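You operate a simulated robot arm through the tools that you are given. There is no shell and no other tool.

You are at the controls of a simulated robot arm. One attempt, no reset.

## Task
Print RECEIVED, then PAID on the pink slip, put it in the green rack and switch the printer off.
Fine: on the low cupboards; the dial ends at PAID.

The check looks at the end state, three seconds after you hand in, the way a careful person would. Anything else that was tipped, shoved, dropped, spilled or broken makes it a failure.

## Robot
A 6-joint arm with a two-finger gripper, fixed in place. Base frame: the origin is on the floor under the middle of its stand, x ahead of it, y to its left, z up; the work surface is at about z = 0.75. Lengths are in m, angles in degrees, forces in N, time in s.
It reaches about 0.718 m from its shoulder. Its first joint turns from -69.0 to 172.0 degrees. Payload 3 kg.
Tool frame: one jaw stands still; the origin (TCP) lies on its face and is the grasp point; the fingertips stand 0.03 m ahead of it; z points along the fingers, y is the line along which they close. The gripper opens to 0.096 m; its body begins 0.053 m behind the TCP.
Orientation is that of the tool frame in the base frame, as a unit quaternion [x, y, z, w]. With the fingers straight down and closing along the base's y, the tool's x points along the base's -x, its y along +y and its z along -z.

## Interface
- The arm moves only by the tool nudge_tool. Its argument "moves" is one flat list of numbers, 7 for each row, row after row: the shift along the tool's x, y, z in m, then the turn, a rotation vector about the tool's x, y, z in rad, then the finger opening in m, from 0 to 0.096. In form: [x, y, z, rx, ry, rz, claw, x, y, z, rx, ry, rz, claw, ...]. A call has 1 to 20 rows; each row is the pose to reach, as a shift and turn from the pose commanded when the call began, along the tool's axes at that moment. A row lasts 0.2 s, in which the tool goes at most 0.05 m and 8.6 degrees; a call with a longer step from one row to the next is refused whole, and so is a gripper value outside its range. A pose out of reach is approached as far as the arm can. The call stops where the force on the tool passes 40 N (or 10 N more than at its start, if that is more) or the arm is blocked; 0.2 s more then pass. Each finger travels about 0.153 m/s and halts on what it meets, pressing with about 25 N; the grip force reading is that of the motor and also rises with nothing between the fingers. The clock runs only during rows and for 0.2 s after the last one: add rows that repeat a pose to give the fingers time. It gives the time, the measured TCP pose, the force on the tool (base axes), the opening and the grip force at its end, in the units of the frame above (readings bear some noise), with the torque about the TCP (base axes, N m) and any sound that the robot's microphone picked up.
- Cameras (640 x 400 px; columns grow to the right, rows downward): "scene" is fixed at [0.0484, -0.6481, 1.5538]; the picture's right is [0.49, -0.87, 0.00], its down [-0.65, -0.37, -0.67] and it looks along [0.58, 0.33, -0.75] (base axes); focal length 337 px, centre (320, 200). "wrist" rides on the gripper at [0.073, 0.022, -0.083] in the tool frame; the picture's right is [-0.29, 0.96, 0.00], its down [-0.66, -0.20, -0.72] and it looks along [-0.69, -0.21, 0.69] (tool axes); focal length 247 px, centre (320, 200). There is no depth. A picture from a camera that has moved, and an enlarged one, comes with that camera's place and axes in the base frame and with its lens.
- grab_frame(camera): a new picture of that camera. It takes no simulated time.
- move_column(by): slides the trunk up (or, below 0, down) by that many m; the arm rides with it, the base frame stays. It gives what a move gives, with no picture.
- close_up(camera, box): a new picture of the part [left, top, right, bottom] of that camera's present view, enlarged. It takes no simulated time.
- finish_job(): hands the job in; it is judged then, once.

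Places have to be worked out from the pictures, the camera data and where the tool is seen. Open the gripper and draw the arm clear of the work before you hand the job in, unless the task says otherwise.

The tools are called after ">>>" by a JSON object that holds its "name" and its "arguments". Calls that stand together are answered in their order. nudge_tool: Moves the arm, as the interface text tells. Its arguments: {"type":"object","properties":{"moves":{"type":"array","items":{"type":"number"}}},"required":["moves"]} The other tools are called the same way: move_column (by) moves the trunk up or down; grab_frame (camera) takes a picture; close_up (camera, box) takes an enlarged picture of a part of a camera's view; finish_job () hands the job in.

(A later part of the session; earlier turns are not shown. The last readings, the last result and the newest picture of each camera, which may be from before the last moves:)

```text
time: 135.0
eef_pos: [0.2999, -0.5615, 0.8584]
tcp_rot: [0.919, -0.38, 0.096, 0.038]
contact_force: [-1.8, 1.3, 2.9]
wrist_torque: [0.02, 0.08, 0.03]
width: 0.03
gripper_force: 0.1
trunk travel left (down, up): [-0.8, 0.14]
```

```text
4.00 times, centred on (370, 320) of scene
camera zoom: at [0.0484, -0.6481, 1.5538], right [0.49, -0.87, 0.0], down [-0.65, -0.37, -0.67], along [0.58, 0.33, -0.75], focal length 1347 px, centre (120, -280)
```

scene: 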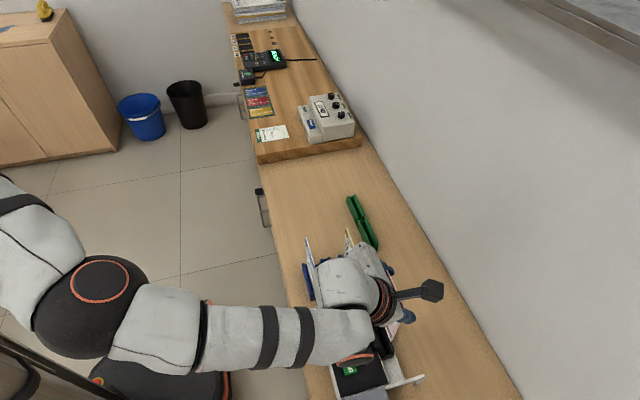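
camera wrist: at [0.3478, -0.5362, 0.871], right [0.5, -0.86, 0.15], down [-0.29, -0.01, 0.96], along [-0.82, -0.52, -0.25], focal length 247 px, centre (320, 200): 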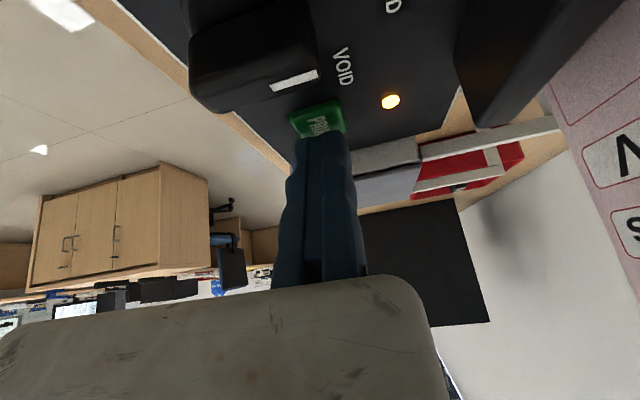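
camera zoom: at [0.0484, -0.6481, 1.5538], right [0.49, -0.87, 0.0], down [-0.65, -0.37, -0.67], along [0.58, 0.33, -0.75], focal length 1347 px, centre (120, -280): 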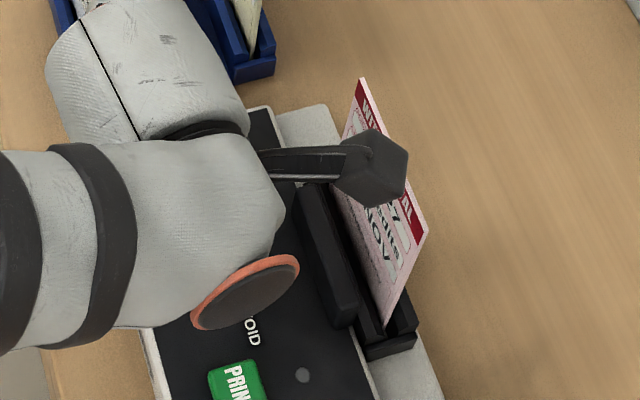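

The arm fell short of the target there (out of reach), and the finger is just touching the bar's top at 2.9 N. I raise straight up at once.

>>> {"name": "move_column", "arguments": {"by": 0.135}}

>>> {"name": "close_up", "arguments": {"camera": "scene", "box": [310, 270, 430, 370]}}

```text
time: 136.7
eef_pos: [0.3001, -0.5619, 0.9932]
tcp_rot: [0.919, -0.38, 0.096, 0.039]
contact_force: [0.2, -0.7, 0.8]
wrist_torque: [0.0, 0.0, 0.01]
width: 0.0298
gripper_force: 0.0
trunk travel left (down, up): [-0.935, 0.005]
```

```text
4.00 times, centred on (370, 320) of scene
camera zoom: at [0.0484, -0.6481, 1.5538], right [0.49, -0.87, 0.0], down [-0.65, -0.37, -0.67], along [0.58, 0.33, -0.75], focal length 1347 px, centre (120, -280)
```

zoom: 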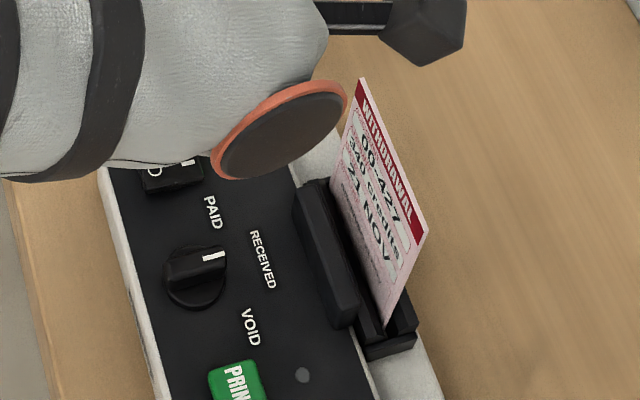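

The slip and dial are unchanged. A lower arm relative to the trunk should help here, so I lower the tool with the arm, trunk high, to z≈0.885 while shifting to the right spot, and check reach.

>>> {"name": "nudge_tool", "arguments": {"moves": [-0.0062, 0, 0.0293, 0, 0, 0, 0.03, -0.0124, 0, 0.0587, 0, 0, 0, 0.03, -0.0206, 0.006, 0.08, 0, 0, 0, 0.03, -0.0287, 0.012, 0.1012, 0, 0, 0, 0.03, -0.0287, 0.012, 0.1012, 0, 0, 0, 0.03]}}

>>> {"name": "close_up", "arguments": {"camera": "wrist", "box": [180, 30, 460, 210]}}

```text
time: 137.9
eef_pos: [0.2882, -0.5655, 0.89]
tcp_rot: [0.919, -0.38, 0.095, 0.039]
contact_force: [0.6, 0.4, -0.9]
wrist_torque: [0.0, 0.01, -0.05]
width: 0.0302
gripper_force: 0.0
trunk travel left (down, up): [-0.935, 0.005]
```

```text
2.22 times, centred on (320, 120) of wrist
camera zoom: at [0.3108, -0.6198, 0.9846], right [-0.88, -0.47, -0.06], down [-0.42, 0.7, 0.57], along [-0.23, 0.53, -0.82], focal length 549 px, centre (320, 378)
```

zoom: 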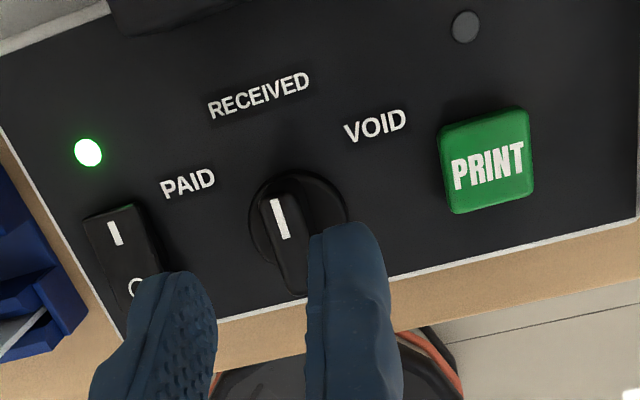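

Now it is reached without complaint, the bar is between the jaws and the offset is 13.5 mm. I lower the column.

>>> {"name": "move_column", "arguments": {"by": -0.028}}

>>> {"name": "move_column", "arguments": {"by": -0.019}}

>>> {"name": "close_up", "arguments": {"camera": "wrist", "box": [180, 30, 460, 210]}}

>>> {"name": "close_up", "arguments": {"camera": "scene", "box": [310, 270, 430, 370]}}

```text
time: 138.6
eef_pos: [0.2879, -0.5662, 0.8613]
tcp_rot: [0.919, -0.38, 0.096, 0.039]
contact_force: [-0.2, -0.1, 0.2]
wrist_torque: [-0.02, 0.02, 0.0]
width: 0.0299
gripper_force: 0.1
trunk travel left (down, up): [-0.907, 0.033]
```

```text
time: 139.3
eef_pos: [0.2878, -0.5668, 0.843]
tcp_rot: [0.919, -0.38, 0.096, 0.039]
contact_force: [-0.5, -1.0, 0.4]
wrist_torque: [0.0, 0.04, -0.02]
width: 0.0299
gripper_force: 0.1
trunk travel left (down, up): [-0.888, 0.052]
```

```text
2.22 times, centred on (320, 120) of wrist
camera zoom: at [0.3105, -0.6201, 0.938], right [-0.88, -0.47, -0.06], down [-0.42, 0.7, 0.57], along [-0.23, 0.53, -0.82], focal length 549 px, centre (320, 378)
```

zoom: 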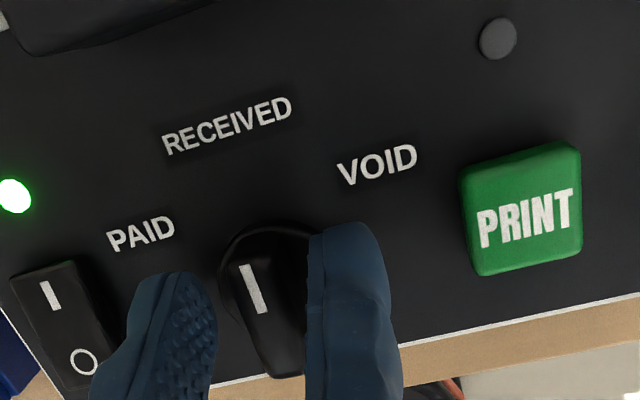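

```text
4.00 times, centred on (370, 320) of scene
camera zoom: at [0.0484, -0.6481, 1.5538], right [0.49, -0.87, 0.0], down [-0.65, -0.37, -0.67], along [0.58, 0.33, -0.75], focal length 1347 px, centre (120, -280)
```

zoom: 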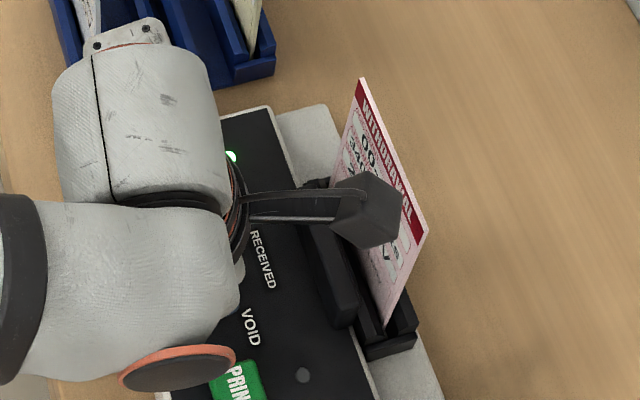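

The jaws straddle the bar, but the wrist camera's box comes within about 1 cm of the standing slip. I slide 10 mm along the bar toward its tail, which draws the camera back, and check reach.

>>> {"name": "nudge_tool", "arguments": {"moves": [-0.0049, 0, -0.001, 0, 0, 0, 0.03, -0.0098, 0, -0.0021, 0, 0, 0, 0.03, -0.0098, 0, -0.0021, 0, 0, 0, 0.03]}}

>>> {"name": "close_up", "arguments": {"camera": "wrist", "box": [180, 30, 460, 210]}}

>>> {"name": "close_up", "arguments": {"camera": "scene", "box": [330, 280, 420, 350]}}

```text
time: 140.1
eef_pos: [0.2812, -0.5596, 0.8419]
tcp_rot: [0.919, -0.38, 0.095, 0.037]
contact_force: [-0.4, -0.3, 0.1]
wrist_torque: [-0.04, -0.02, -0.01]
width: 0.03
gripper_force: 0.1
trunk travel left (down, up): [-0.888, 0.052]
```

```text
2.22 times, centred on (320, 120) of wrist
camera zoom: at [0.3036, -0.6135, 0.9378], right [-0.88, -0.47, -0.06], down [-0.42, 0.7, 0.57], along [-0.23, 0.53, -0.82], focal length 549 px, centre (320, 378)
```

zoom: 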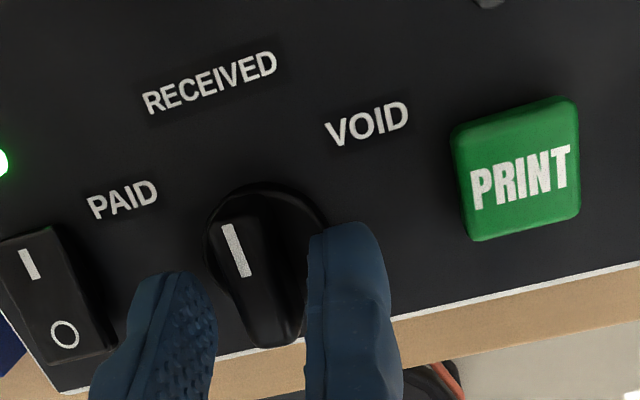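

```text
5.71 times, centred on (375, 315) of scene
camera zoom: at [0.0484, -0.6481, 1.5538], right [0.49, -0.87, 0.0], down [-0.65, -0.37, -0.67], along [0.58, 0.33, -0.75], focal length 1925 px, centre (6, -457)
```

zoom: 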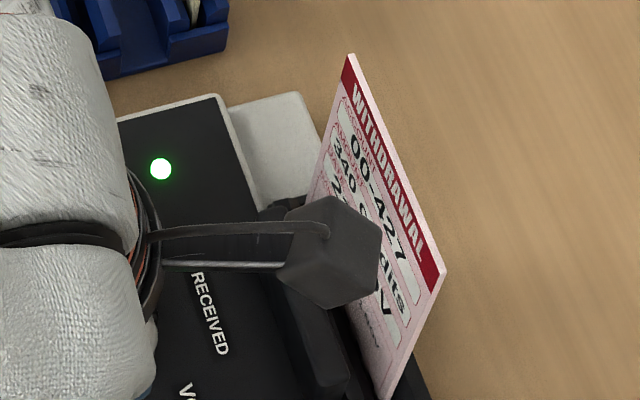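

Reached, and the camera now stays about 2 cm off the slip. I bring the fixed jaw up to the bar and close lightly.

>>> {"name": "nudge_tool", "arguments": {"moves": [0, -0.003, 0, 0, 0, 0, 0.028, 0, -0.0062, 0, 0, 0, 0, 0.024, 0, -0.0062, 0, 0, 0, 0, 0.019, 0, -0.0062, 0, 0, 0, 0, 0.0155, 0, -0.0062, 0, 0, 0, 0, 0.0135, 0, -0.0062, 0, 0, 0, 0, 0.0135]}}

>>> {"name": "close_up", "arguments": {"camera": "wrist", "box": [180, 30, 460, 210]}}

```text
time: 141.5
eef_pos: [0.2861, -0.5554, 0.8422]
tcp_rot: [0.919, -0.38, 0.095, 0.039]
contact_force: [0.6, 0.7, 1.3]
wrist_torque: [0.01, 0.0, 0.0]
width: 0.0142
gripper_force: 0.5
trunk travel left (down, up): [-0.888, 0.052]
```

```text
2.22 times, centred on (320, 120) of wrist
camera zoom: at [0.3078, -0.6087, 0.9379], right [-0.88, -0.47, -0.06], down [-0.42, 0.7, 0.57], along [-0.23, 0.53, -0.82], focal length 549 px, centre (320, 378)
```

zoom: 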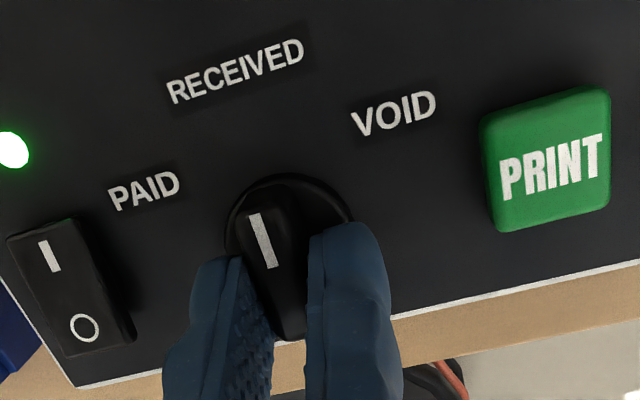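

The bar is held lightly. I rotate slowly counter-clockwise 53° about the dial axis, from RECEIVED to PAID.

>>> {"name": "nudge_tool", "arguments": {"moves": [0.0006, 0.0006, 0.0001, 0.0159, 0, -0.0754, 0.0135, 0.0013, 0.0011, 0.0003, 0.0318, 0, -0.1508, 0.0135, 0.002, 0.0016, 0.0004, 0.0476, 0, -0.2262, 0.0135, 0.0028, 0.002, 0.0006, 0.0635, 0, -0.3015, 0.0135, 0.0035, 0.0023, 0.0007, 0.0794, 0, -0.3769, 0.0135, 0.0043, 0.0026, 0.0009, 0.0953, 0, -0.4523, 0.0135, 0.0052, 0.0029, 0.0011, 0.1112, 0, -0.5277, 0.0135, 0.006, 0.003, 0.0013, 0.127, 0, -0.6031, 0.0135, 0.0068, 0.0031, 0.0014, 0.1429, 0, -0.6785, 0.0135, 0.0076, 0.0031, 0.0016, 0.1588, 0, -0.7538, 0.0135, 0.0085, 0.0031, 0.0018, 0.1747, 0, -0.8292, 0.0135, 0.0094, 0.003, 0.002, 0.1906, 0, -0.9047, 0.0135]}}

>>> {"name": "close_up", "arguments": {"camera": "wrist", "box": [180, 30, 460, 210]}}

>>> {"name": "close_up", "arguments": {"camera": "scene", "box": [310, 270, 430, 370]}}

```text
time: 144.1
eef_pos: [0.2913, -0.564, 0.8417]
tcp_rot: [0.992, 0.071, 0.104, -0.009]
contact_force: [1.0, -0.3, -0.1]
wrist_torque: [-0.04, 0.0, -0.05]
width: 0.0142
gripper_force: 1.0
trunk travel left (down, up): [-0.888, 0.052]
```

```text
2.22 times, centred on (320, 120) of wrist
camera zoom: at [0.3473, -0.5777, 0.9385], right [-0.15, -0.99, -0.06], down [-0.82, 0.09, 0.57], along [-0.56, 0.14, -0.82], focal length 549 px, centre (320, 378)
```

zoom: 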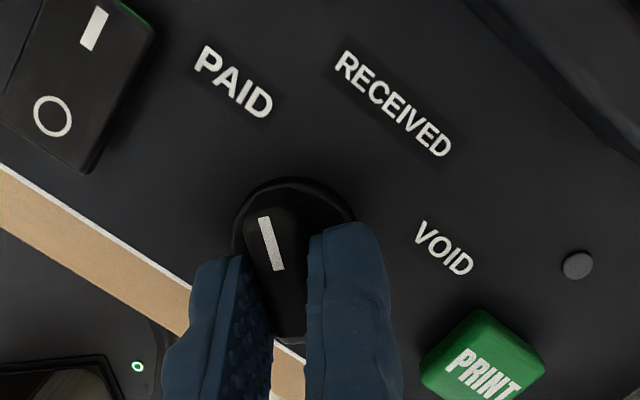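

```text
4.00 times, centred on (370, 320) of scene
camera zoom: at [0.0484, -0.6481, 1.5538], right [0.49, -0.87, 0.0], down [-0.65, -0.37, -0.67], along [0.58, 0.33, -0.75], focal length 1347 px, centre (120, -280)
```

zoom: 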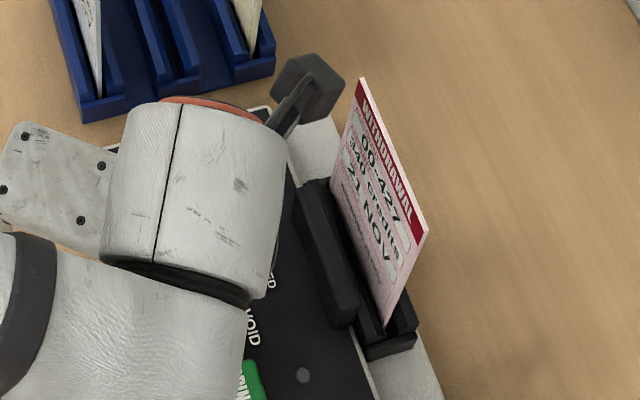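

The pointer is at PAID and the slip still stands upright. I open, back off and raise.

>>> {"name": "nudge_tool", "arguments": {"moves": [0, 0, 0, 0, 0, 0, 0.017, 0, 0.001, 0, 0, 0, 0, 0.022, 0, 0.0025, 0, 0, 0, 0, 0.024, 0, 0.0025, 0, 0, 0, 0, 0.024]}}

>>> {"name": "move_column", "arguments": {"by": 0.05}}

>>> {"name": "close_up", "arguments": {"camera": "wrist", "box": [180, 0, 460, 180]}}

>>> {"name": "close_up", "arguments": {"camera": "scene", "box": [310, 270, 430, 370]}}

```text
time: 145.1
eef_pos: [0.2891, -0.565, 0.8432]
tcp_rot: [0.992, 0.07, 0.102, -0.008]
contact_force: [-0.1, 0.9, 0.2]
wrist_torque: [0.0, 0.01, 0.0]
width: 0.0239
gripper_force: 0.1
trunk travel left (down, up): [-0.888, 0.052]
```

```text
time: 146.0
eef_pos: [0.2894, -0.5662, 0.893]
tcp_rot: [0.992, 0.069, 0.103, -0.008]
contact_force: [-0.1, -0.7, 0.0]
wrist_torque: [0.0, -0.02, -0.03]
width: 0.0243
gripper_force: 0.0
trunk travel left (down, up): [-0.938, 0.002]
```

```text
2.22 times, centred on (320, 90) of wrist
camera zoom: at [0.347, -0.5802, 0.9883], right [-0.15, -0.99, -0.06], down [-0.82, 0.09, 0.57], along [-0.56, 0.14, -0.82], focal length 549 px, centre (320, 444)
```

zoom: 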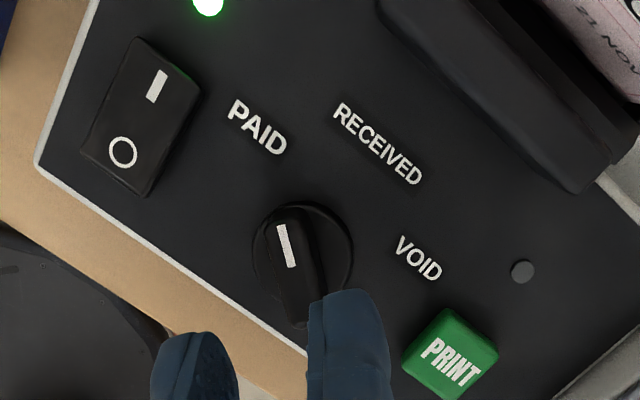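

```text
4.00 times, centred on (370, 320) of scene
camera zoom: at [0.0484, -0.6481, 1.5538], right [0.49, -0.87, 0.0], down [-0.65, -0.37, -0.67], along [0.58, 0.33, -0.75], focal length 1347 px, centre (120, -280)
```

zoom: 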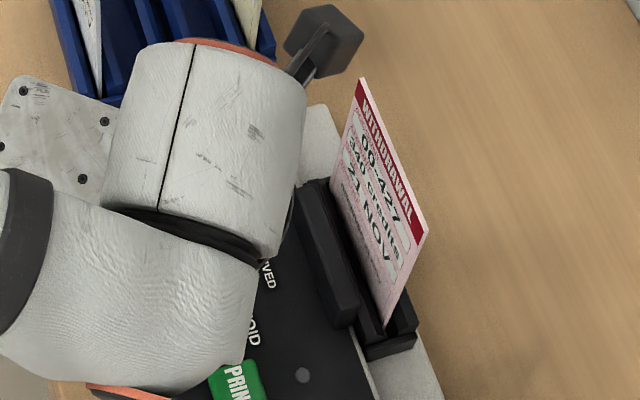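

Dial at PAID, slip upright. I rise diagonally to the intermediate spot while un-tilting, closing the fingers.

>>> {"name": "nudge_tool", "arguments": {"moves": [0.0189, -0.0123, -0.0185, 0, -0.042, 0, 0.024, 0.0378, -0.0247, -0.037, 0, -0.084, 0, 0.01, 0.0566, -0.037, -0.0555, 0, -0.126, 0, 0, 0.0755, -0.0494, -0.074, 0, -0.168, 0, 0, 0.0944, -0.0617, -0.0925, 0, -0.208, 0, 0]}}

>>> {"name": "close_up", "arguments": {"camera": "scene", "box": [310, 270, 430, 370]}}

```text
time: 147.2
eef_pos: [0.3543, -0.4952, 1.0025]
tcp_rot: [0.998, 0.07, 0.0, -0.001]
contact_force: [0.9, 1.1, -0.3]
wrist_torque: [-0.01, 0.01, -0.01]
width: 0.0001
gripper_force: 24.5
trunk travel left (down, up): [-0.938, 0.002]
```

```text
4.00 times, centred on (370, 320) of scene
camera zoom: at [0.0484, -0.6481, 1.5538], right [0.49, -0.87, 0.0], down [-0.65, -0.37, -0.67], along [0.58, 0.33, -0.75], focal length 1347 px, centre (120, -280)
```

zoom: 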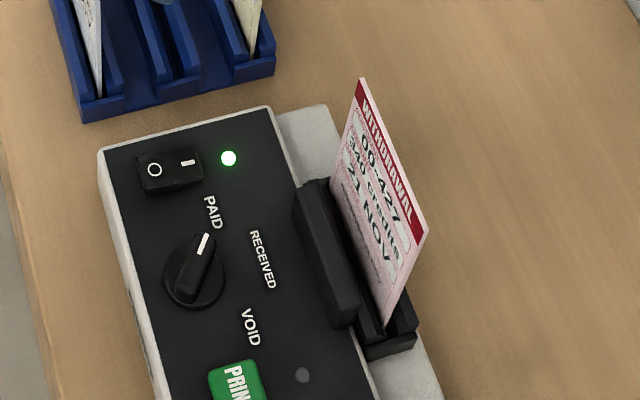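

Dial at PAID, power on, slip upright. I turn to azimuth 315° and go over PRINT as before.

>>> {"name": "nudge_tool", "arguments": {"moves": [0, 0, 0, 0, 0, -0.1292, 0, 0, 0, 0, 0, 0, -0.2583, 0, 0, 0, 0, 0, 0, -0.3875, 0, 0, 0, 0, 0, 0, -0.5166, 0, 0, 0, 0, 0, 0, -0.6458, 0]}}

>>> {"name": "nudge_tool", "arguments": {"moves": [-0.0277, 0.0009, 0, 0, -0.105, 0, 0, -0.0554, 0.0018, 0, 0, -0.21, 0, 0, -0.083, 0.0027, 0, 0, -0.315, 0, 0, -0.1107, 0.0036, 0, 0, -0.42, 0, 0, -0.1384, 0.0045, 0, 0, -0.524, 0, 0]}}

```text
time: 148.4
eef_pos: [0.3536, -0.4957, 1.0018]
tcp_rot: [0.923, 0.385, 0.0, -0.001]
contact_force: [0.4, 0.6, 0.7]
wrist_torque: [0.01, -0.03, -0.02]
width: 0.0001
gripper_force: 25.0
trunk travel left (down, up): [-0.938, 0.002]
```

```text
time: 149.6
eef_pos: [0.2574, -0.5967, 1.002]
tcp_rot: [0.892, 0.369, -0.239, 0.099]
contact_force: [-0.7, -0.3, 0.6]
wrist_torque: [0.01, -0.02, -0.02]
width: 0.0002
gripper_force: 24.7
trunk travel left (down, up): [-0.938, 0.002]
```

In place over PRINT. I lower the column and check the slip once more before pressing.

>>> {"name": "move_column", "arguments": {"by": -0.14}}

>>> {"name": "close_up", "arguments": {"camera": "scene", "box": [310, 290, 420, 390]}}

```text
time: 151.2
eef_pos: [0.257, -0.5947, 0.8637]
tcp_rot: [0.892, 0.37, -0.239, 0.098]
contact_force: [0.0, 1.1, 0.6]
wrist_torque: [0.0, -0.01, 0.0]
width: 0.0001
gripper_force: 25.2
trunk travel left (down, up): [-0.798, 0.142]
```

```text
4.00 times, centred on (365, 340) of scene
camera zoom: at [0.0484, -0.6481, 1.5538], right [0.49, -0.87, 0.0], down [-0.65, -0.37, -0.67], along [0.58, 0.33, -0.75], focal length 1347 px, centre (140, -360)
```

zoom: 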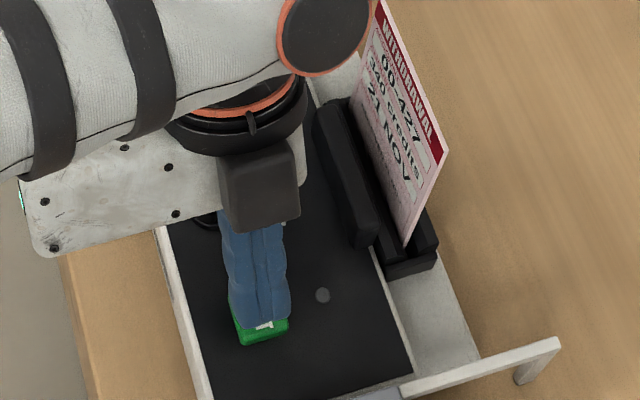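

All good. I press PRINT for PAID.

>>> {"name": "move_column", "arguments": {"by": -0.0165}}

>>> {"name": "nudge_tool", "arguments": {"moves": [0.002, 0, 0.0035, 0, 0, 0, 0, 0.0035, 0, 0.0061, 0, 0, 0, 0, 0.0045, 0, 0.0078, 0, 0, 0, 0, 0.0054, 0, 0.0096, 0, 0, 0, 0, 0.0059, 0, 0.0104, 0, 0, 0, 0, 0.0059, 0, 0.0104, 0, 0, 0, 0]}}

>>> {"name": "close_up", "arguments": {"camera": "scene", "box": [310, 290, 420, 390]}}

```text
time: 151.9
eef_pos: [0.2585, -0.5955, 0.846]
tcp_rot: [0.892, 0.371, -0.239, 0.099]
contact_force: [-0.4, -0.3, -1.1]
wrist_torque: [0.03, -0.02, -0.02]
width: 0.0
gripper_force: 25.2
trunk travel left (down, up): [-0.781, 0.159]
```

```text
time: 153.3
eef_pos: [0.2593, -0.5953, 0.8367]
tcp_rot: [0.892, 0.37, -0.239, 0.099]
contact_force: [4.4, -6.7, 15.6]
wrist_torque: [-0.27, -0.07, 0.05]
width: 0.0061
gripper_force: 33.3
trunk travel left (down, up): [-0.781, 0.159]
heard: click
```

```text
4.00 times, centred on (365, 340) of scene
camera zoom: at [0.0484, -0.6481, 1.5538], right [0.49, -0.87, 0.0], down [-0.65, -0.37, -0.67], along [0.58, 0.33, -0.75], focal length 1347 px, centre (140, -360)
```

zoom: 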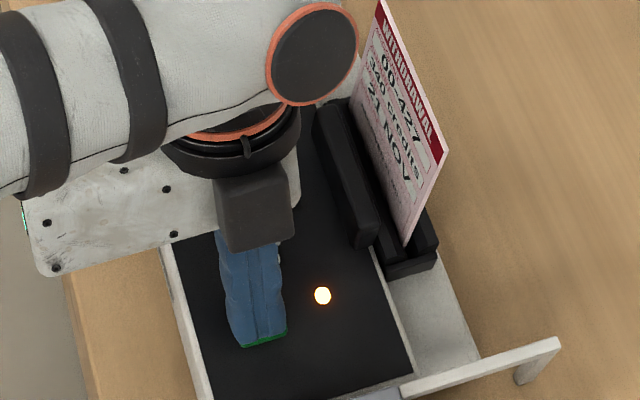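

The lamp is lit again, so the second print is running. I lift off the button and look at the slip.

>>> {"name": "nudge_tool", "arguments": {"moves": [-0.003, 0, -0.005, 0, 0, 0, 0, -0.006, 0, -0.011, 0, 0, 0, 0, -0.009, 0, -0.016, 0, 0, 0, 0, -0.009, 0, -0.016, 0, 0, 0, 0, -0.009, 0, -0.016, 0, 0, 0, 0]}}

>>> {"name": "close_up", "arguments": {"camera": "scene", "box": [376, 310, 424, 355]}}

>>> {"name": "close_up", "arguments": {"camera": "scene", "box": [380, 316, 404, 350]}}

```text
time: 154.5
eef_pos: [0.2575, -0.5955, 0.8522]
tcp_rot: [0.892, 0.37, -0.239, 0.098]
contact_force: [-0.8, -0.6, -0.1]
wrist_torque: [-0.04, 0.02, -0.01]
width: 0.0
gripper_force: 33.3
trunk travel left (down, up): [-0.781, 0.159]
```

```text
8.89 times, centred on (400, 332) of scene
camera zoom: at [0.0484, -0.6481, 1.5538], right [0.49, -0.87, 0.0], down [-0.65, -0.37, -0.67], along [0.58, 0.33, -0.75], focal length 2994 px, centre (-391, -978)
```

zoom: 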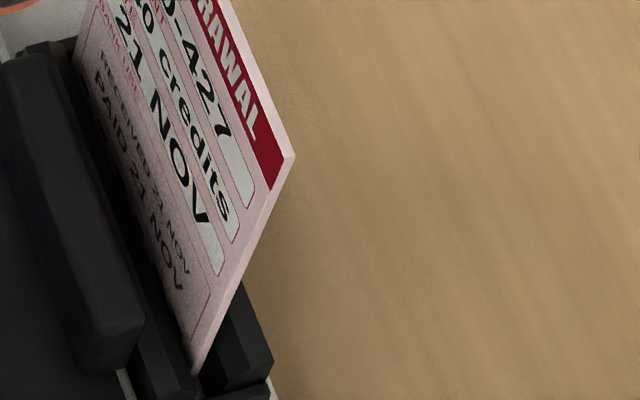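

```text
11.76 times, centred on (392, 333) of scene
camera zoom: at [0.0484, -0.6481, 1.5538], right [0.49, -0.87, 0.0], down [-0.65, -0.37, -0.67], along [0.58, 0.33, -0.75], focal length 3963 px, centre (-527, -1365)
```

zoom: 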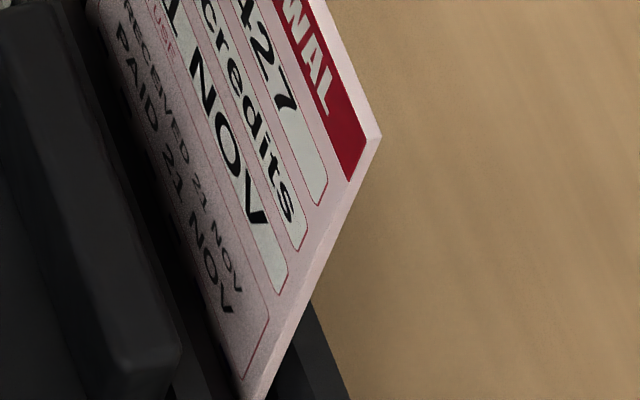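

Both lines are on the slip: "RECEIVED 21 NOV" and "PAID 21 NOV". Now to move it: I raise, un-tilt and turn back to 225° for the edge grip.

>>> {"name": "move_column", "arguments": {"by": 0.15}}

>>> {"name": "nudge_tool", "arguments": {"moves": [0.024, 0, -0.014, 0, 0.105, 0, 0, 0.048, 0, -0.028, 0, 0.21, 0, 0, 0.072, 0, -0.042, 0, 0.315, 0, 0, 0.096, 0, -0.056, 0, 0.42, 0, 0, 0.12, 0, -0.07, 0, 0.523, 0, 0]}}

>>> {"name": "nudge_tool", "arguments": {"moves": [0, 0, 0, 0, 0, 0.143, 0, 0, 0, 0, 0, 0, 0.286, 0, 0, 0, 0, 0, 0, 0.429, 0, 0, 0, 0, 0, 0, 0.572, 0, 0, 0, 0, 0, 0, 0.715, 0, 0, 0, 0, 0, 0, 0.858, 0, 0, 0, 0, 0, 0, 1.001, 0.03, 0, 0, 0, 0, 0, 1.144, 0.06, 0, 0, 0, 0, 0, 1.287, 0.09, 0, 0, 0, 0, 0, 1.43, 0.096, 0, 0, 0, 0, 0, 1.5708, 0.096]}}

>>> {"name": "close_up", "arguments": {"camera": "scene", "box": [310, 270, 430, 370]}}

```text
time: 156.2
eef_pos: [0.257, -0.5954, 1.0034]
tcp_rot: [0.892, 0.37, -0.239, 0.098]
contact_force: [-1.0, 0.0, 0.3]
wrist_torque: [-0.01, 0.0, -0.05]
width: 0.0
gripper_force: 32.9
trunk travel left (down, up): [-0.931, 0.009]
```

```text
time: 157.4
eef_pos: [0.3557, -0.4967, 1.0049]
tcp_rot: [0.924, 0.383, 0.0, -0.001]
contact_force: [0.5, 0.1, -0.4]
wrist_torque: [-0.02, 0.0, 0.0]
width: 0.0001
gripper_force: 32.9
trunk travel left (down, up): [-0.931, 0.009]
```

```text
time: 159.8
eef_pos: [0.3569, -0.4968, 1.004]
tcp_rot: [0.924, -0.383, 0.0, 0.0]
contact_force: [0.3, 0.3, -0.6]
wrist_torque: [0.01, 0.01, -0.01]
width: 0.096
gripper_force: 0.1
trunk travel left (down, up): [-0.931, 0.009]
```

```text
4.00 times, centred on (370, 320) of scene
camera zoom: at [0.0484, -0.6481, 1.5538], right [0.49, -0.87, 0.0], down [-0.65, -0.37, -0.67], along [0.58, 0.33, -0.75], focal length 1347 px, centre (120, -280)
```

zoom: 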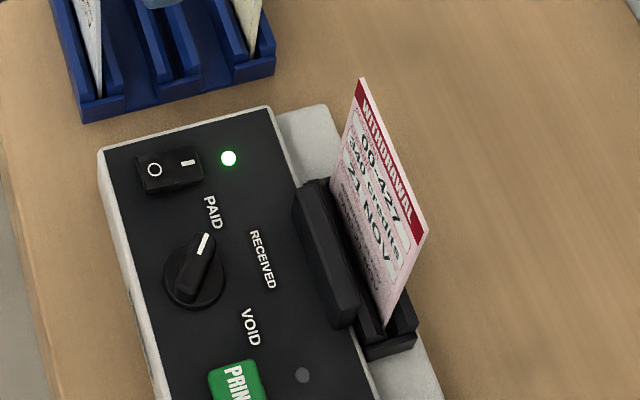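

I tilt back to 38° and hover over the slip with open jaws.

>>> {"name": "nudge_tool", "arguments": {"moves": [0.0148, 0.0235, 0, 0, 0.1112, 0, 0.096, 0.0297, 0.047, 0, 0, 0.2223, 0, 0.096, 0.0445, 0.0705, 0, 0, 0.3335, 0, 0.096, 0.0593, 0.094, 0, 0, 0.4447, 0, 0.096, 0.0742, 0.1175, 0, 0, 0.5558, 0, 0.096, 0.089, 0.141, 0, 0, 0.667, 0, 0.096]}}

>>> {"name": "close_up", "arguments": {"camera": "wrist", "box": [120, 110, 360, 260]}}

>>> {"name": "grab_frame", "arguments": {"camera": "wrist"}}

```text
time: 161.2
eef_pos: [0.3184, -0.6609, 1.0054]
tcp_rot: [0.873, -0.361, 0.303, 0.124]
contact_force: [0.6, 1.6, 0.2]
wrist_torque: [0.01, 0.01, -0.01]
width: 0.0962
gripper_force: 0.0
trunk travel left (down, up): [-0.931, 0.009]
```

```text
2.67 times, centred on (240, 185) of wrist
camera zoom: at [0.3065, -0.6801, 1.1153], right [-0.84, -0.51, -0.18], down [-0.54, 0.83, 0.16], along [0.07, 0.23, -0.97], focal length 659 px, centre (533, 240)
```

zoom: 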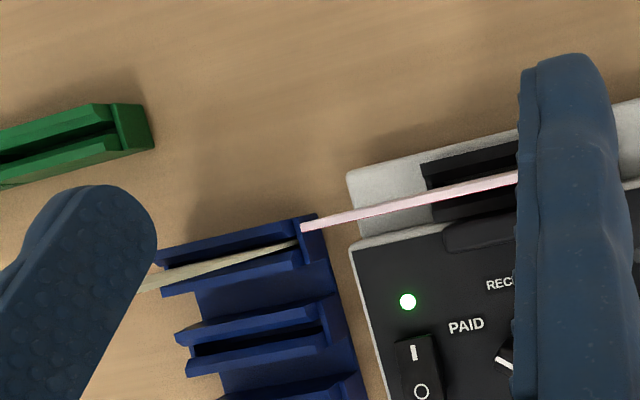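

```text
taken
camera wrist: at [0.3065, -0.6801, 1.1153], right [-0.84, -0.51, -0.18], down [-0.54, 0.83, 0.16], along [0.07, 0.23, -0.97], focal length 247 px, centre (320, 200)
```

wrist: 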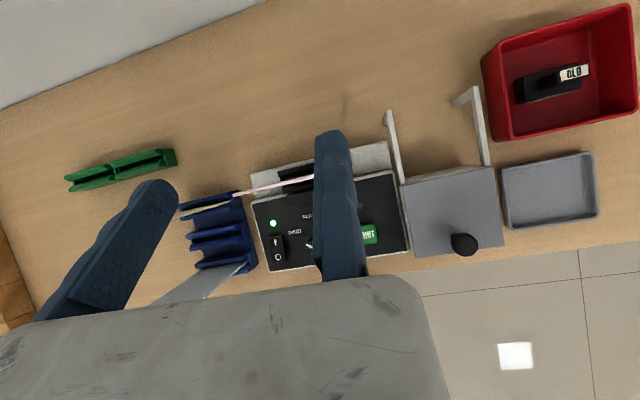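

The slip's far top corner measures at u≈-0.153, v≈0.693. I lower to grip height.

>>> {"name": "move_column", "arguments": {"by": -0.083}}

>>> {"name": "close_up", "arguments": {"camera": "wrist", "box": [120, 110, 360, 260]}}

```text
time: 162.4
eef_pos: [0.3189, -0.6598, 0.9224]
tcp_rot: [0.873, -0.362, 0.302, 0.125]
contact_force: [0.5, 0.1, -1.1]
wrist_torque: [-0.01, 0.0, -0.01]
width: 0.0958
gripper_force: 0.0
trunk travel left (down, up): [-0.848, 0.092]
```

```text
2.67 times, centred on (240, 185) of wrist
camera zoom: at [0.3073, -0.6792, 1.0324], right [-0.84, -0.51, -0.18], down [-0.54, 0.83, 0.16], along [0.07, 0.23, -0.97], focal length 659 px, centre (533, 240)
```

zoom: 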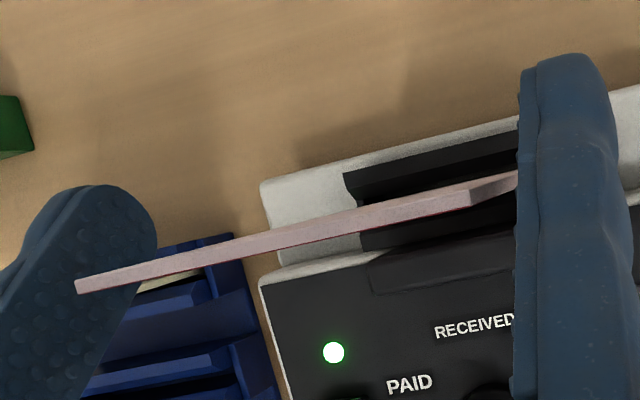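

Jaws straddle the slip. I bring the fixed jaw in, close on the edges, and lift.

>>> {"name": "nudge_tool", "arguments": {"moves": [0, -0.004, 0, 0, 0, 0, 0.096, 0, -0.009, 0, 0, 0, 0, 0.096, 0, -0.009, 0, 0, 0, 0, 0.085, 0, -0.009, 0, 0, 0, 0, 0.06, 0, -0.009, 0, 0, 0, 0, 0.06, 0, -0.009, 0, 0, 0, 0, 0.06]}}

>>> {"name": "move_column", "arguments": {"by": 0.09}}

>>> {"name": "grab_frame", "arguments": {"camera": "wrist"}}

```text
time: 163.8
eef_pos: [0.3256, -0.6544, 0.9228]
tcp_rot: [0.873, -0.361, 0.302, 0.124]
contact_force: [-0.1, 0.4, -0.1]
wrist_torque: [-0.05, -0.03, 0.0]
width: 0.0781
gripper_force: 24.7
trunk travel left (down, up): [-0.848, 0.092]
```

```text
time: 165.1
eef_pos: [0.3252, -0.6543, 1.0131]
tcp_rot: [0.874, -0.361, 0.302, 0.123]
contact_force: [-0.6, -0.4, -0.2]
wrist_torque: [0.01, -0.02, 0.02]
width: 0.0782
gripper_force: 24.8
trunk travel left (down, up): [-0.938, 0.002]
```

```text
taken
camera wrist: at [0.3136, -0.6738, 1.1226], right [-0.84, -0.51, -0.18], down [-0.54, 0.83, 0.16], along [0.07, 0.23, -0.97], focal length 247 px, centre (320, 200)
```

wrist: 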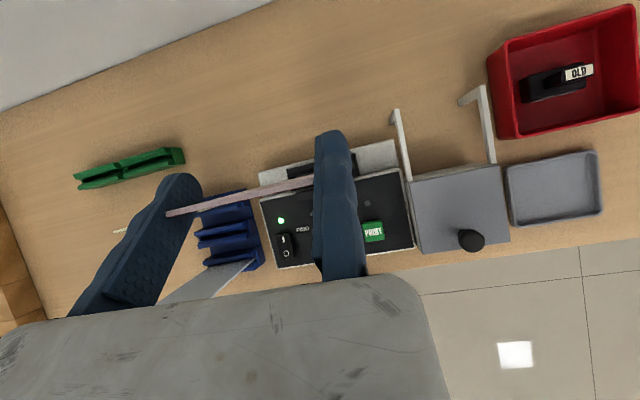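

Lifted with the slip's bottom at about 0.872. Before moving, I measure the green rack from both cameras.

>>> {"name": "close_up", "arguments": {"camera": "wrist", "box": [65, 135, 195, 200]}}

>>> {"name": "close_up", "arguments": {"camera": "scene", "box": [350, 205, 390, 255]}}

```text
4.92 times, centred on (130, 168) of wrist
camera zoom: at [0.3136, -0.6738, 1.1226], right [-0.84, -0.51, -0.18], down [-0.54, 0.83, 0.16], along [0.07, 0.23, -0.97], focal length 1216 px, centre (1255, 360)
```

zoom: 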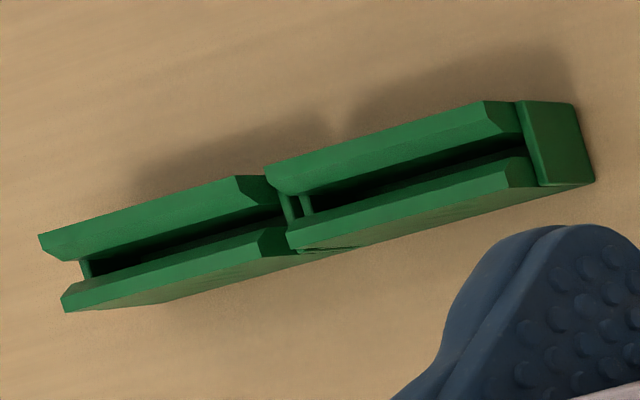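

```text
8.00 times, centred on (370, 230) of scene
camera zoom: at [0.0484, -0.6481, 1.5538], right [0.49, -0.87, 0.0], down [-0.65, -0.37, -0.67], along [0.58, 0.33, -0.75], focal length 2695 px, centre (-80, -40)
```

zoom: 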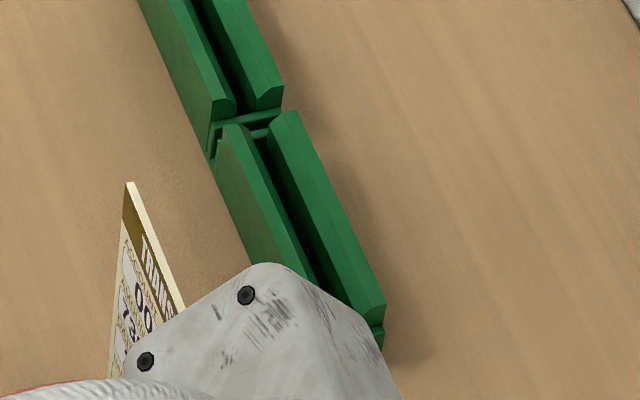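

From the views the green near slot has its floor at z≈0.756, centre at u≈0.085, v≈0.773. I carry the slip past the yellow one (v≥0.72) toward it.

>>> {"name": "nudge_tool", "arguments": {"moves": [0.0071, -0.034, 0.0057, 0, 0, 0, 0.06, 0.0142, -0.068, 0.0114, 0, 0, 0, 0.06, 0.0216, -0.1026, 0.0173, 0, 0, 0, 0.06, 0.0284, -0.1459, 0.0228, 0, 0, 0, 0.06, 0.0347, -0.1898, 0.0279, 0, 0, 0, 0.06, 0.0413, -0.2325, 0.0333, 0, 0, 0, 0.06]}}

>>> {"name": "grab_frame", "arguments": {"camera": "scene"}}

>>> {"name": "grab_frame", "arguments": {"camera": "wrist"}}

```text
time: 166.5
eef_pos: [0.5313, -0.5257, 1.0132]
tcp_rot: [0.873, -0.362, 0.301, 0.126]
contact_force: [1.0, -0.1, -0.2]
wrist_torque: [-0.04, 0.02, 0.03]
width: 0.0781
gripper_force: 24.6
trunk travel left (down, up): [-0.938, 0.002]
```

```text
taken
```

scene: 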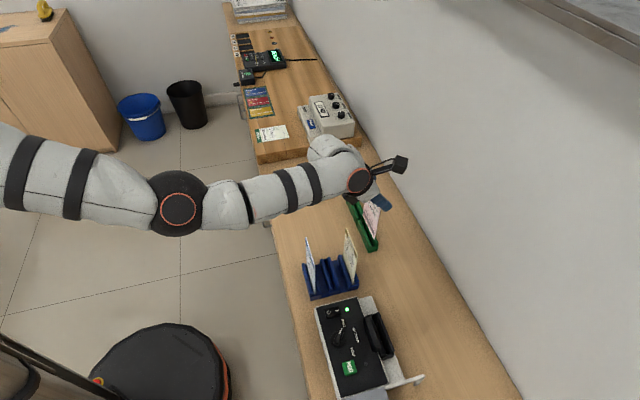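

```text
taken
camera wrist: at [0.52, -0.5461, 1.1226], right [-0.84, -0.51, -0.18], down [-0.54, 0.83, 0.16], along [0.07, 0.23, -0.97], focal length 247 px, centre (320, 200)
```

wrist: 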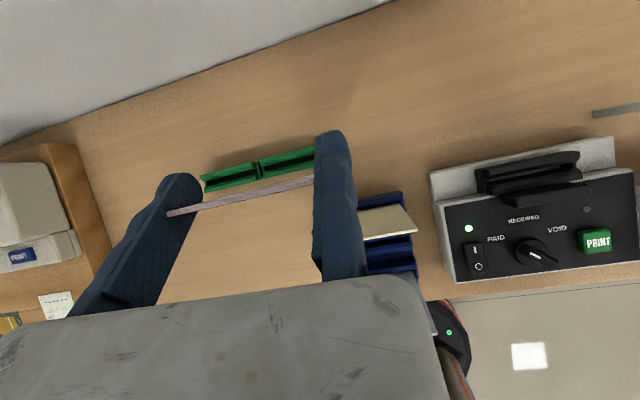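

Reached without trouble and everything else is undisturbed. From this closer viewpoint I refine the green slot's position.

>>> {"name": "close_up", "arguments": {"camera": "wrist", "box": [195, 130, 325, 210]}}

>>> {"name": "close_up", "arguments": {"camera": "scene", "box": [335, 180, 395, 260]}}

```text
4.92 times, centred on (260, 170) of wrist
camera zoom: at [0.52, -0.5461, 1.1226], right [-0.84, -0.51, -0.18], down [-0.54, 0.83, 0.16], along [0.07, 0.23, -0.97], focal length 1216 px, centre (615, 348)
```

zoom: 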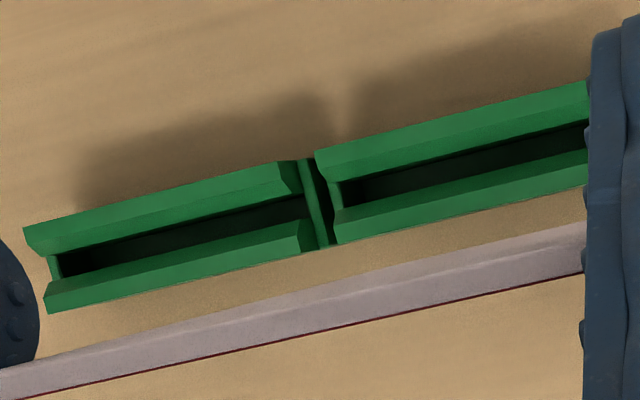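

```text
5.00 times, centred on (365, 220) of scene
camera zoom: at [0.0484, -0.6481, 1.5538], right [0.49, -0.87, 0.0], down [-0.65, -0.37, -0.67], along [0.58, 0.33, -0.75], focal length 1684 px, centre (95, 100)
```

zoom: 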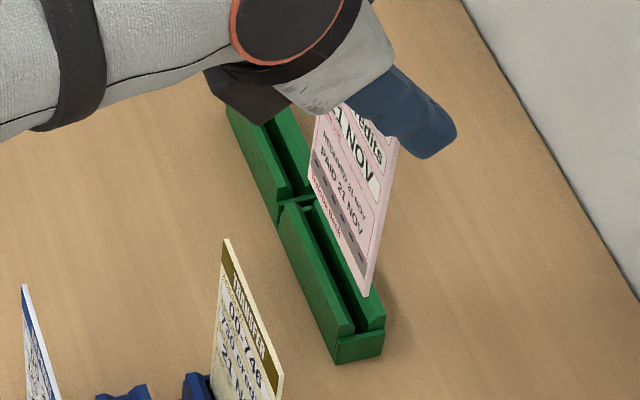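

Slip bottom measures v≈0.751 now; the green slot centre is v≈0.7735 and its interior spans u from 0.0405 to 0.1285. I move over the slot, raising 5 cm with the arm for extra reach margin.

>>> {"name": "nudge_tool", "arguments": {"moves": [0.0165, -0.0138, -0.0082, 0, 0, 0, 0.06, 0.0331, -0.0277, -0.0164, 0, 0, 0, 0.06, 0.0496, -0.0415, -0.0246, 0, 0, 0, 0.06, 0.0496, -0.0415, -0.0246, 0, 0, 0, 0.06]}}

>>> {"name": "close_up", "arguments": {"camera": "scene", "box": [335, 180, 395, 260]}}

>>> {"name": "close_up", "arguments": {"camera": "wrist", "box": [195, 130, 345, 220]}}

```text
time: 167.5
eef_pos: [0.5663, -0.5169, 1.0633]
tcp_rot: [0.874, -0.36, 0.303, 0.121]
contact_force: [-0.6, -0.5, -0.6]
wrist_torque: [-0.02, 0.01, 0.02]
width: 0.0781
gripper_force: 25.1
out of reach, approached as far as the arm can: row 3, 4
trunk travel left (down, up): [-0.938, 0.002]
```

```text
5.00 times, centred on (365, 220) of scene
camera zoom: at [0.0484, -0.6481, 1.5538], right [0.49, -0.87, 0.0], down [-0.65, -0.37, -0.67], along [0.58, 0.33, -0.75], focal length 1684 px, centre (95, 100)
```

zoom: 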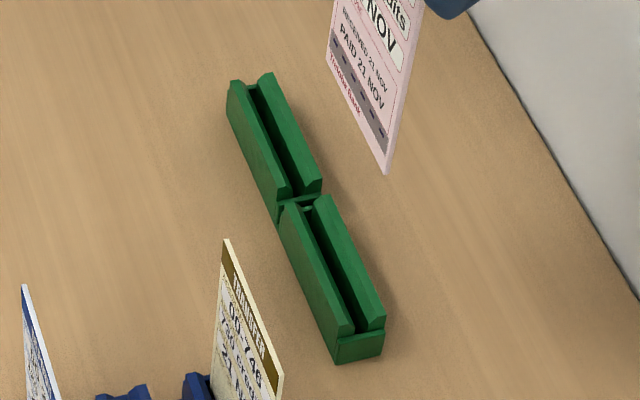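

```text
4.27 times, centred on (270, 175) of wrist
camera zoom: at [0.5542, -0.5363, 1.173], right [-0.84, -0.52, -0.19], down [-0.54, 0.82, 0.16], along [0.07, 0.24, -0.97], focal length 1054 px, centre (533, 307)
```

zoom: 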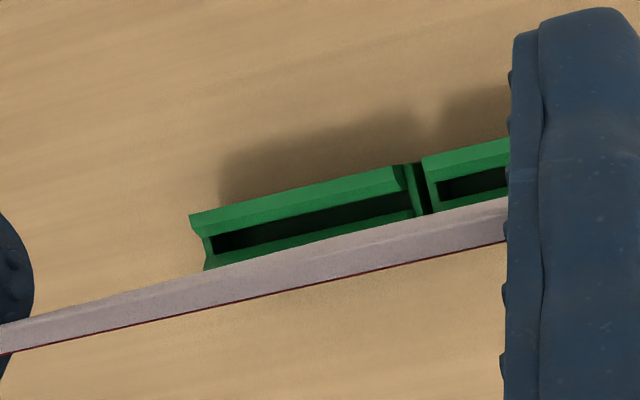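

The arm is 1 cm short here. A lower trunk puts the shoulder nearer the wrist's height, so I pull back slightly, raise the arm 15 cm and lower the trunk by the same amount.

>>> {"name": "nudge_tool", "arguments": {"moves": [0.016, 0.0038, -0.035, 0, 0, 0, 0.06, 0.032, 0.0075, -0.07, 0, 0, 0, 0.06, 0.0481, 0.0113, -0.1051, 0, 0, 0, 0.06, 0.0641, 0.015, -0.1401, 0, 0, 0, 0.06]}}

>>> {"name": "move_column", "arguments": {"by": -0.15}}

>>> {"name": "grab_frame", "arguments": {"camera": "scene"}}

```text
time: 168.5
eef_pos: [0.5281, -0.5002, 1.2144]
tcp_rot: [0.873, -0.362, 0.301, 0.125]
contact_force: [0.1, -0.8, -0.4]
wrist_torque: [-0.05, 0.0, 0.03]
width: 0.0779
gripper_force: 25.1
trunk travel left (down, up): [-0.938, 0.002]
```

```text
time: 170.2
eef_pos: [0.5295, -0.4997, 1.0649]
tcp_rot: [0.874, -0.361, 0.302, 0.124]
contact_force: [0.8, 0.0, 0.3]
wrist_torque: [0.0, 0.0, -0.02]
width: 0.0781
gripper_force: 24.7
trunk travel left (down, up): [-0.788, 0.152]
```

```text
taken
```

scene: 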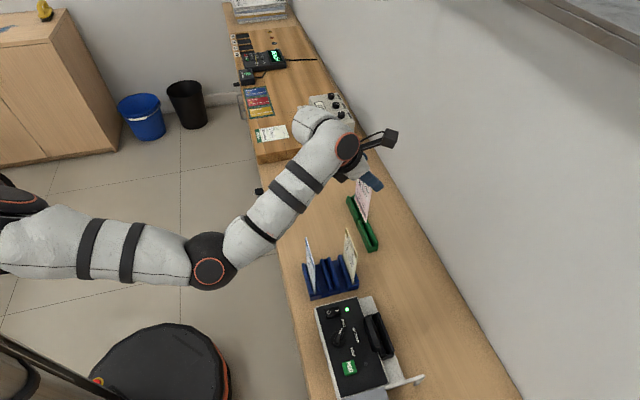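

The elbow is well placed. I try the target over the green slot again.

>>> {"name": "nudge_tool", "arguments": {"moves": [0.0053, -0.0081, 0.0168, 0, 0, 0, 0.06, 0.0105, -0.0163, 0.0336, 0, 0, 0, 0.06, 0.0158, -0.0244, 0.0504, 0, 0, 0, 0.06, 0.0158, -0.0244, 0.0504, 0, 0, 0, 0.06]}}

```text
time: 171.2
eef_pos: [0.5668, -0.5121, 1.0344]
tcp_rot: [0.873, -0.361, 0.303, 0.123]
contact_force: [0.4, -0.3, -0.7]
wrist_torque: [-0.01, 0.01, -0.02]
width: 0.0781
gripper_force: 25.0
out of reach, approached as far as the arm can: row 3, 4
trunk travel left (down, up): [-0.788, 0.152]
```

Still about 1 cm short at 38°; a steeper grip of about 48° will give the reach while keeping the slip upright. I go back over the yellow slip (bottom at 0.94) to the blue slot to regrip.

>>> {"name": "nudge_tool", "arguments": {"moves": [0.0308, 0, -0.0393, 0, 0, 0, 0.06, 0.0054, 0.0228, -0.0592, 0, 0, 0, 0.06, -0.02, 0.0456, -0.0791, 0, 0, 0, 0.06, -0.0453, 0.0684, -0.0989, 0, 0, 0, 0.06, -0.0707, 0.0912, -0.1188, 0, 0, 0, 0.06]}}

>>> {"name": "grab_frame", "arguments": {"camera": "scene"}}

```text
time: 172.4
eef_pos: [0.4429, -0.4901, 1.0829]
tcp_rot: [0.873, -0.362, 0.301, 0.124]
contact_force: [0.6, 0.1, -0.4]
wrist_torque: [-0.03, 0.01, -0.03]
width: 0.0781
gripper_force: 24.7
out of reach, approached as far as the arm can: row 1, 5
trunk travel left (down, up): [-0.788, 0.152]
```

```text
taken
```

scene: 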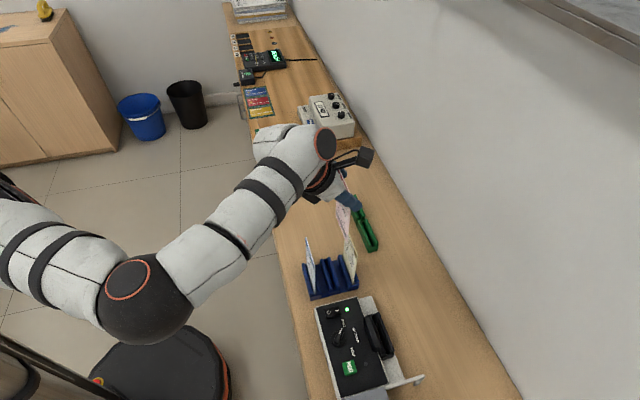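

With the trunk low the arm is too folded here, so I raise the trunk again by 0.148 and then lower the arm to the hover position.

>>> {"name": "move_column", "arguments": {"by": 0.148}}

>>> {"name": "nudge_tool", "arguments": {"moves": [-0.0222, 0, 0.0283, 0, 0, 0, 0.06, -0.0444, 0, 0.0566, 0, 0, 0, 0.06, -0.0666, 0, 0.0849, 0, 0, 0, 0.06, -0.0888, 0, 0.1132, 0, 0, 0, 0.06]}}

```text
time: 174.2
eef_pos: [0.4424, -0.4929, 1.2298]
tcp_rot: [0.873, -0.362, 0.301, 0.125]
contact_force: [-0.3, 0.4, -0.2]
wrist_torque: [0.02, 0.03, -0.01]
width: 0.0785
gripper_force: 25.4
trunk travel left (down, up): [-0.936, 0.004]
```

```text
time: 175.2
eef_pos: [0.4423, -0.4911, 1.0872]
tcp_rot: [0.873, -0.361, 0.302, 0.125]
contact_force: [0.5, 0.1, -0.2]
wrist_torque: [-0.01, 0.0, -0.01]
width: 0.0783
gripper_force: 25.4
trunk travel left (down, up): [-0.936, 0.004]
```

Above the slips again. I move over the empty blue slot, still with the slip bottom above its neighbours, and check alignment.

>>> {"name": "nudge_tool", "arguments": {"moves": [-0.0112, 0.009, -0.0088, 0, 0, 0, 0.06, -0.0224, 0.018, -0.0176, 0, 0, 0, 0.06, -0.0224, 0.018, -0.0176, 0, 0, 0, 0.06]}}

>>> {"name": "close_up", "arguments": {"camera": "scene", "box": [290, 190, 380, 300]}}

>>> {"name": "close_up", "arguments": {"camera": "wrist", "box": [180, 110, 340, 240]}}

```text
time: 176.0
eef_pos: [0.4188, -0.4865, 1.0865]
tcp_rot: [0.873, -0.362, 0.302, 0.124]
contact_force: [-0.3, 1.1, 0.6]
wrist_torque: [-0.03, -0.02, 0.01]
width: 0.0781
gripper_force: 25.2
out of reach, approached as far as the arm can: row 2, 3
trunk travel left (down, up): [-0.936, 0.004]
```

```text
3.64 times, centred on (335, 245) of scene
camera zoom: at [0.0484, -0.6481, 1.5538], right [0.49, -0.87, 0.0], down [-0.65, -0.37, -0.67], along [0.58, 0.33, -0.75], focal length 1225 px, centre (266, 36)
```

zoom: 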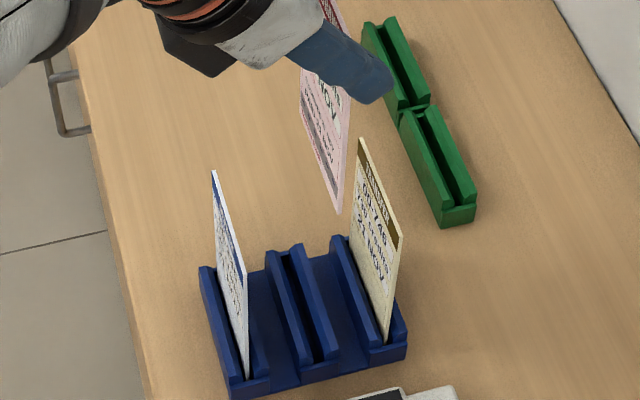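

```text
3.08 times, centred on (260, 175) of wrist
camera zoom: at [0.4068, -0.5056, 1.1967], right [-0.84, -0.51, -0.18], down [-0.54, 0.83, 0.16], along [0.07, 0.23, -0.97], focal length 760 px, centre (505, 277)
```

zoom: 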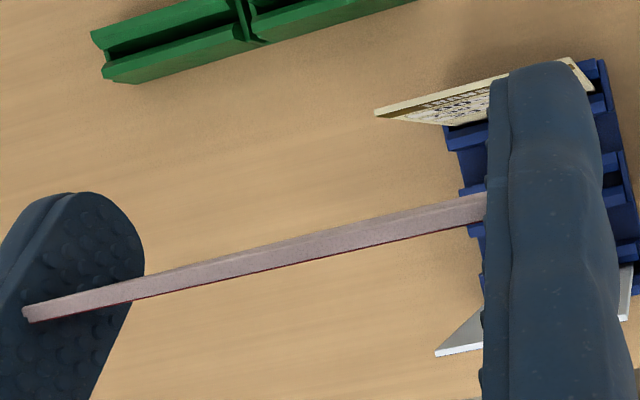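

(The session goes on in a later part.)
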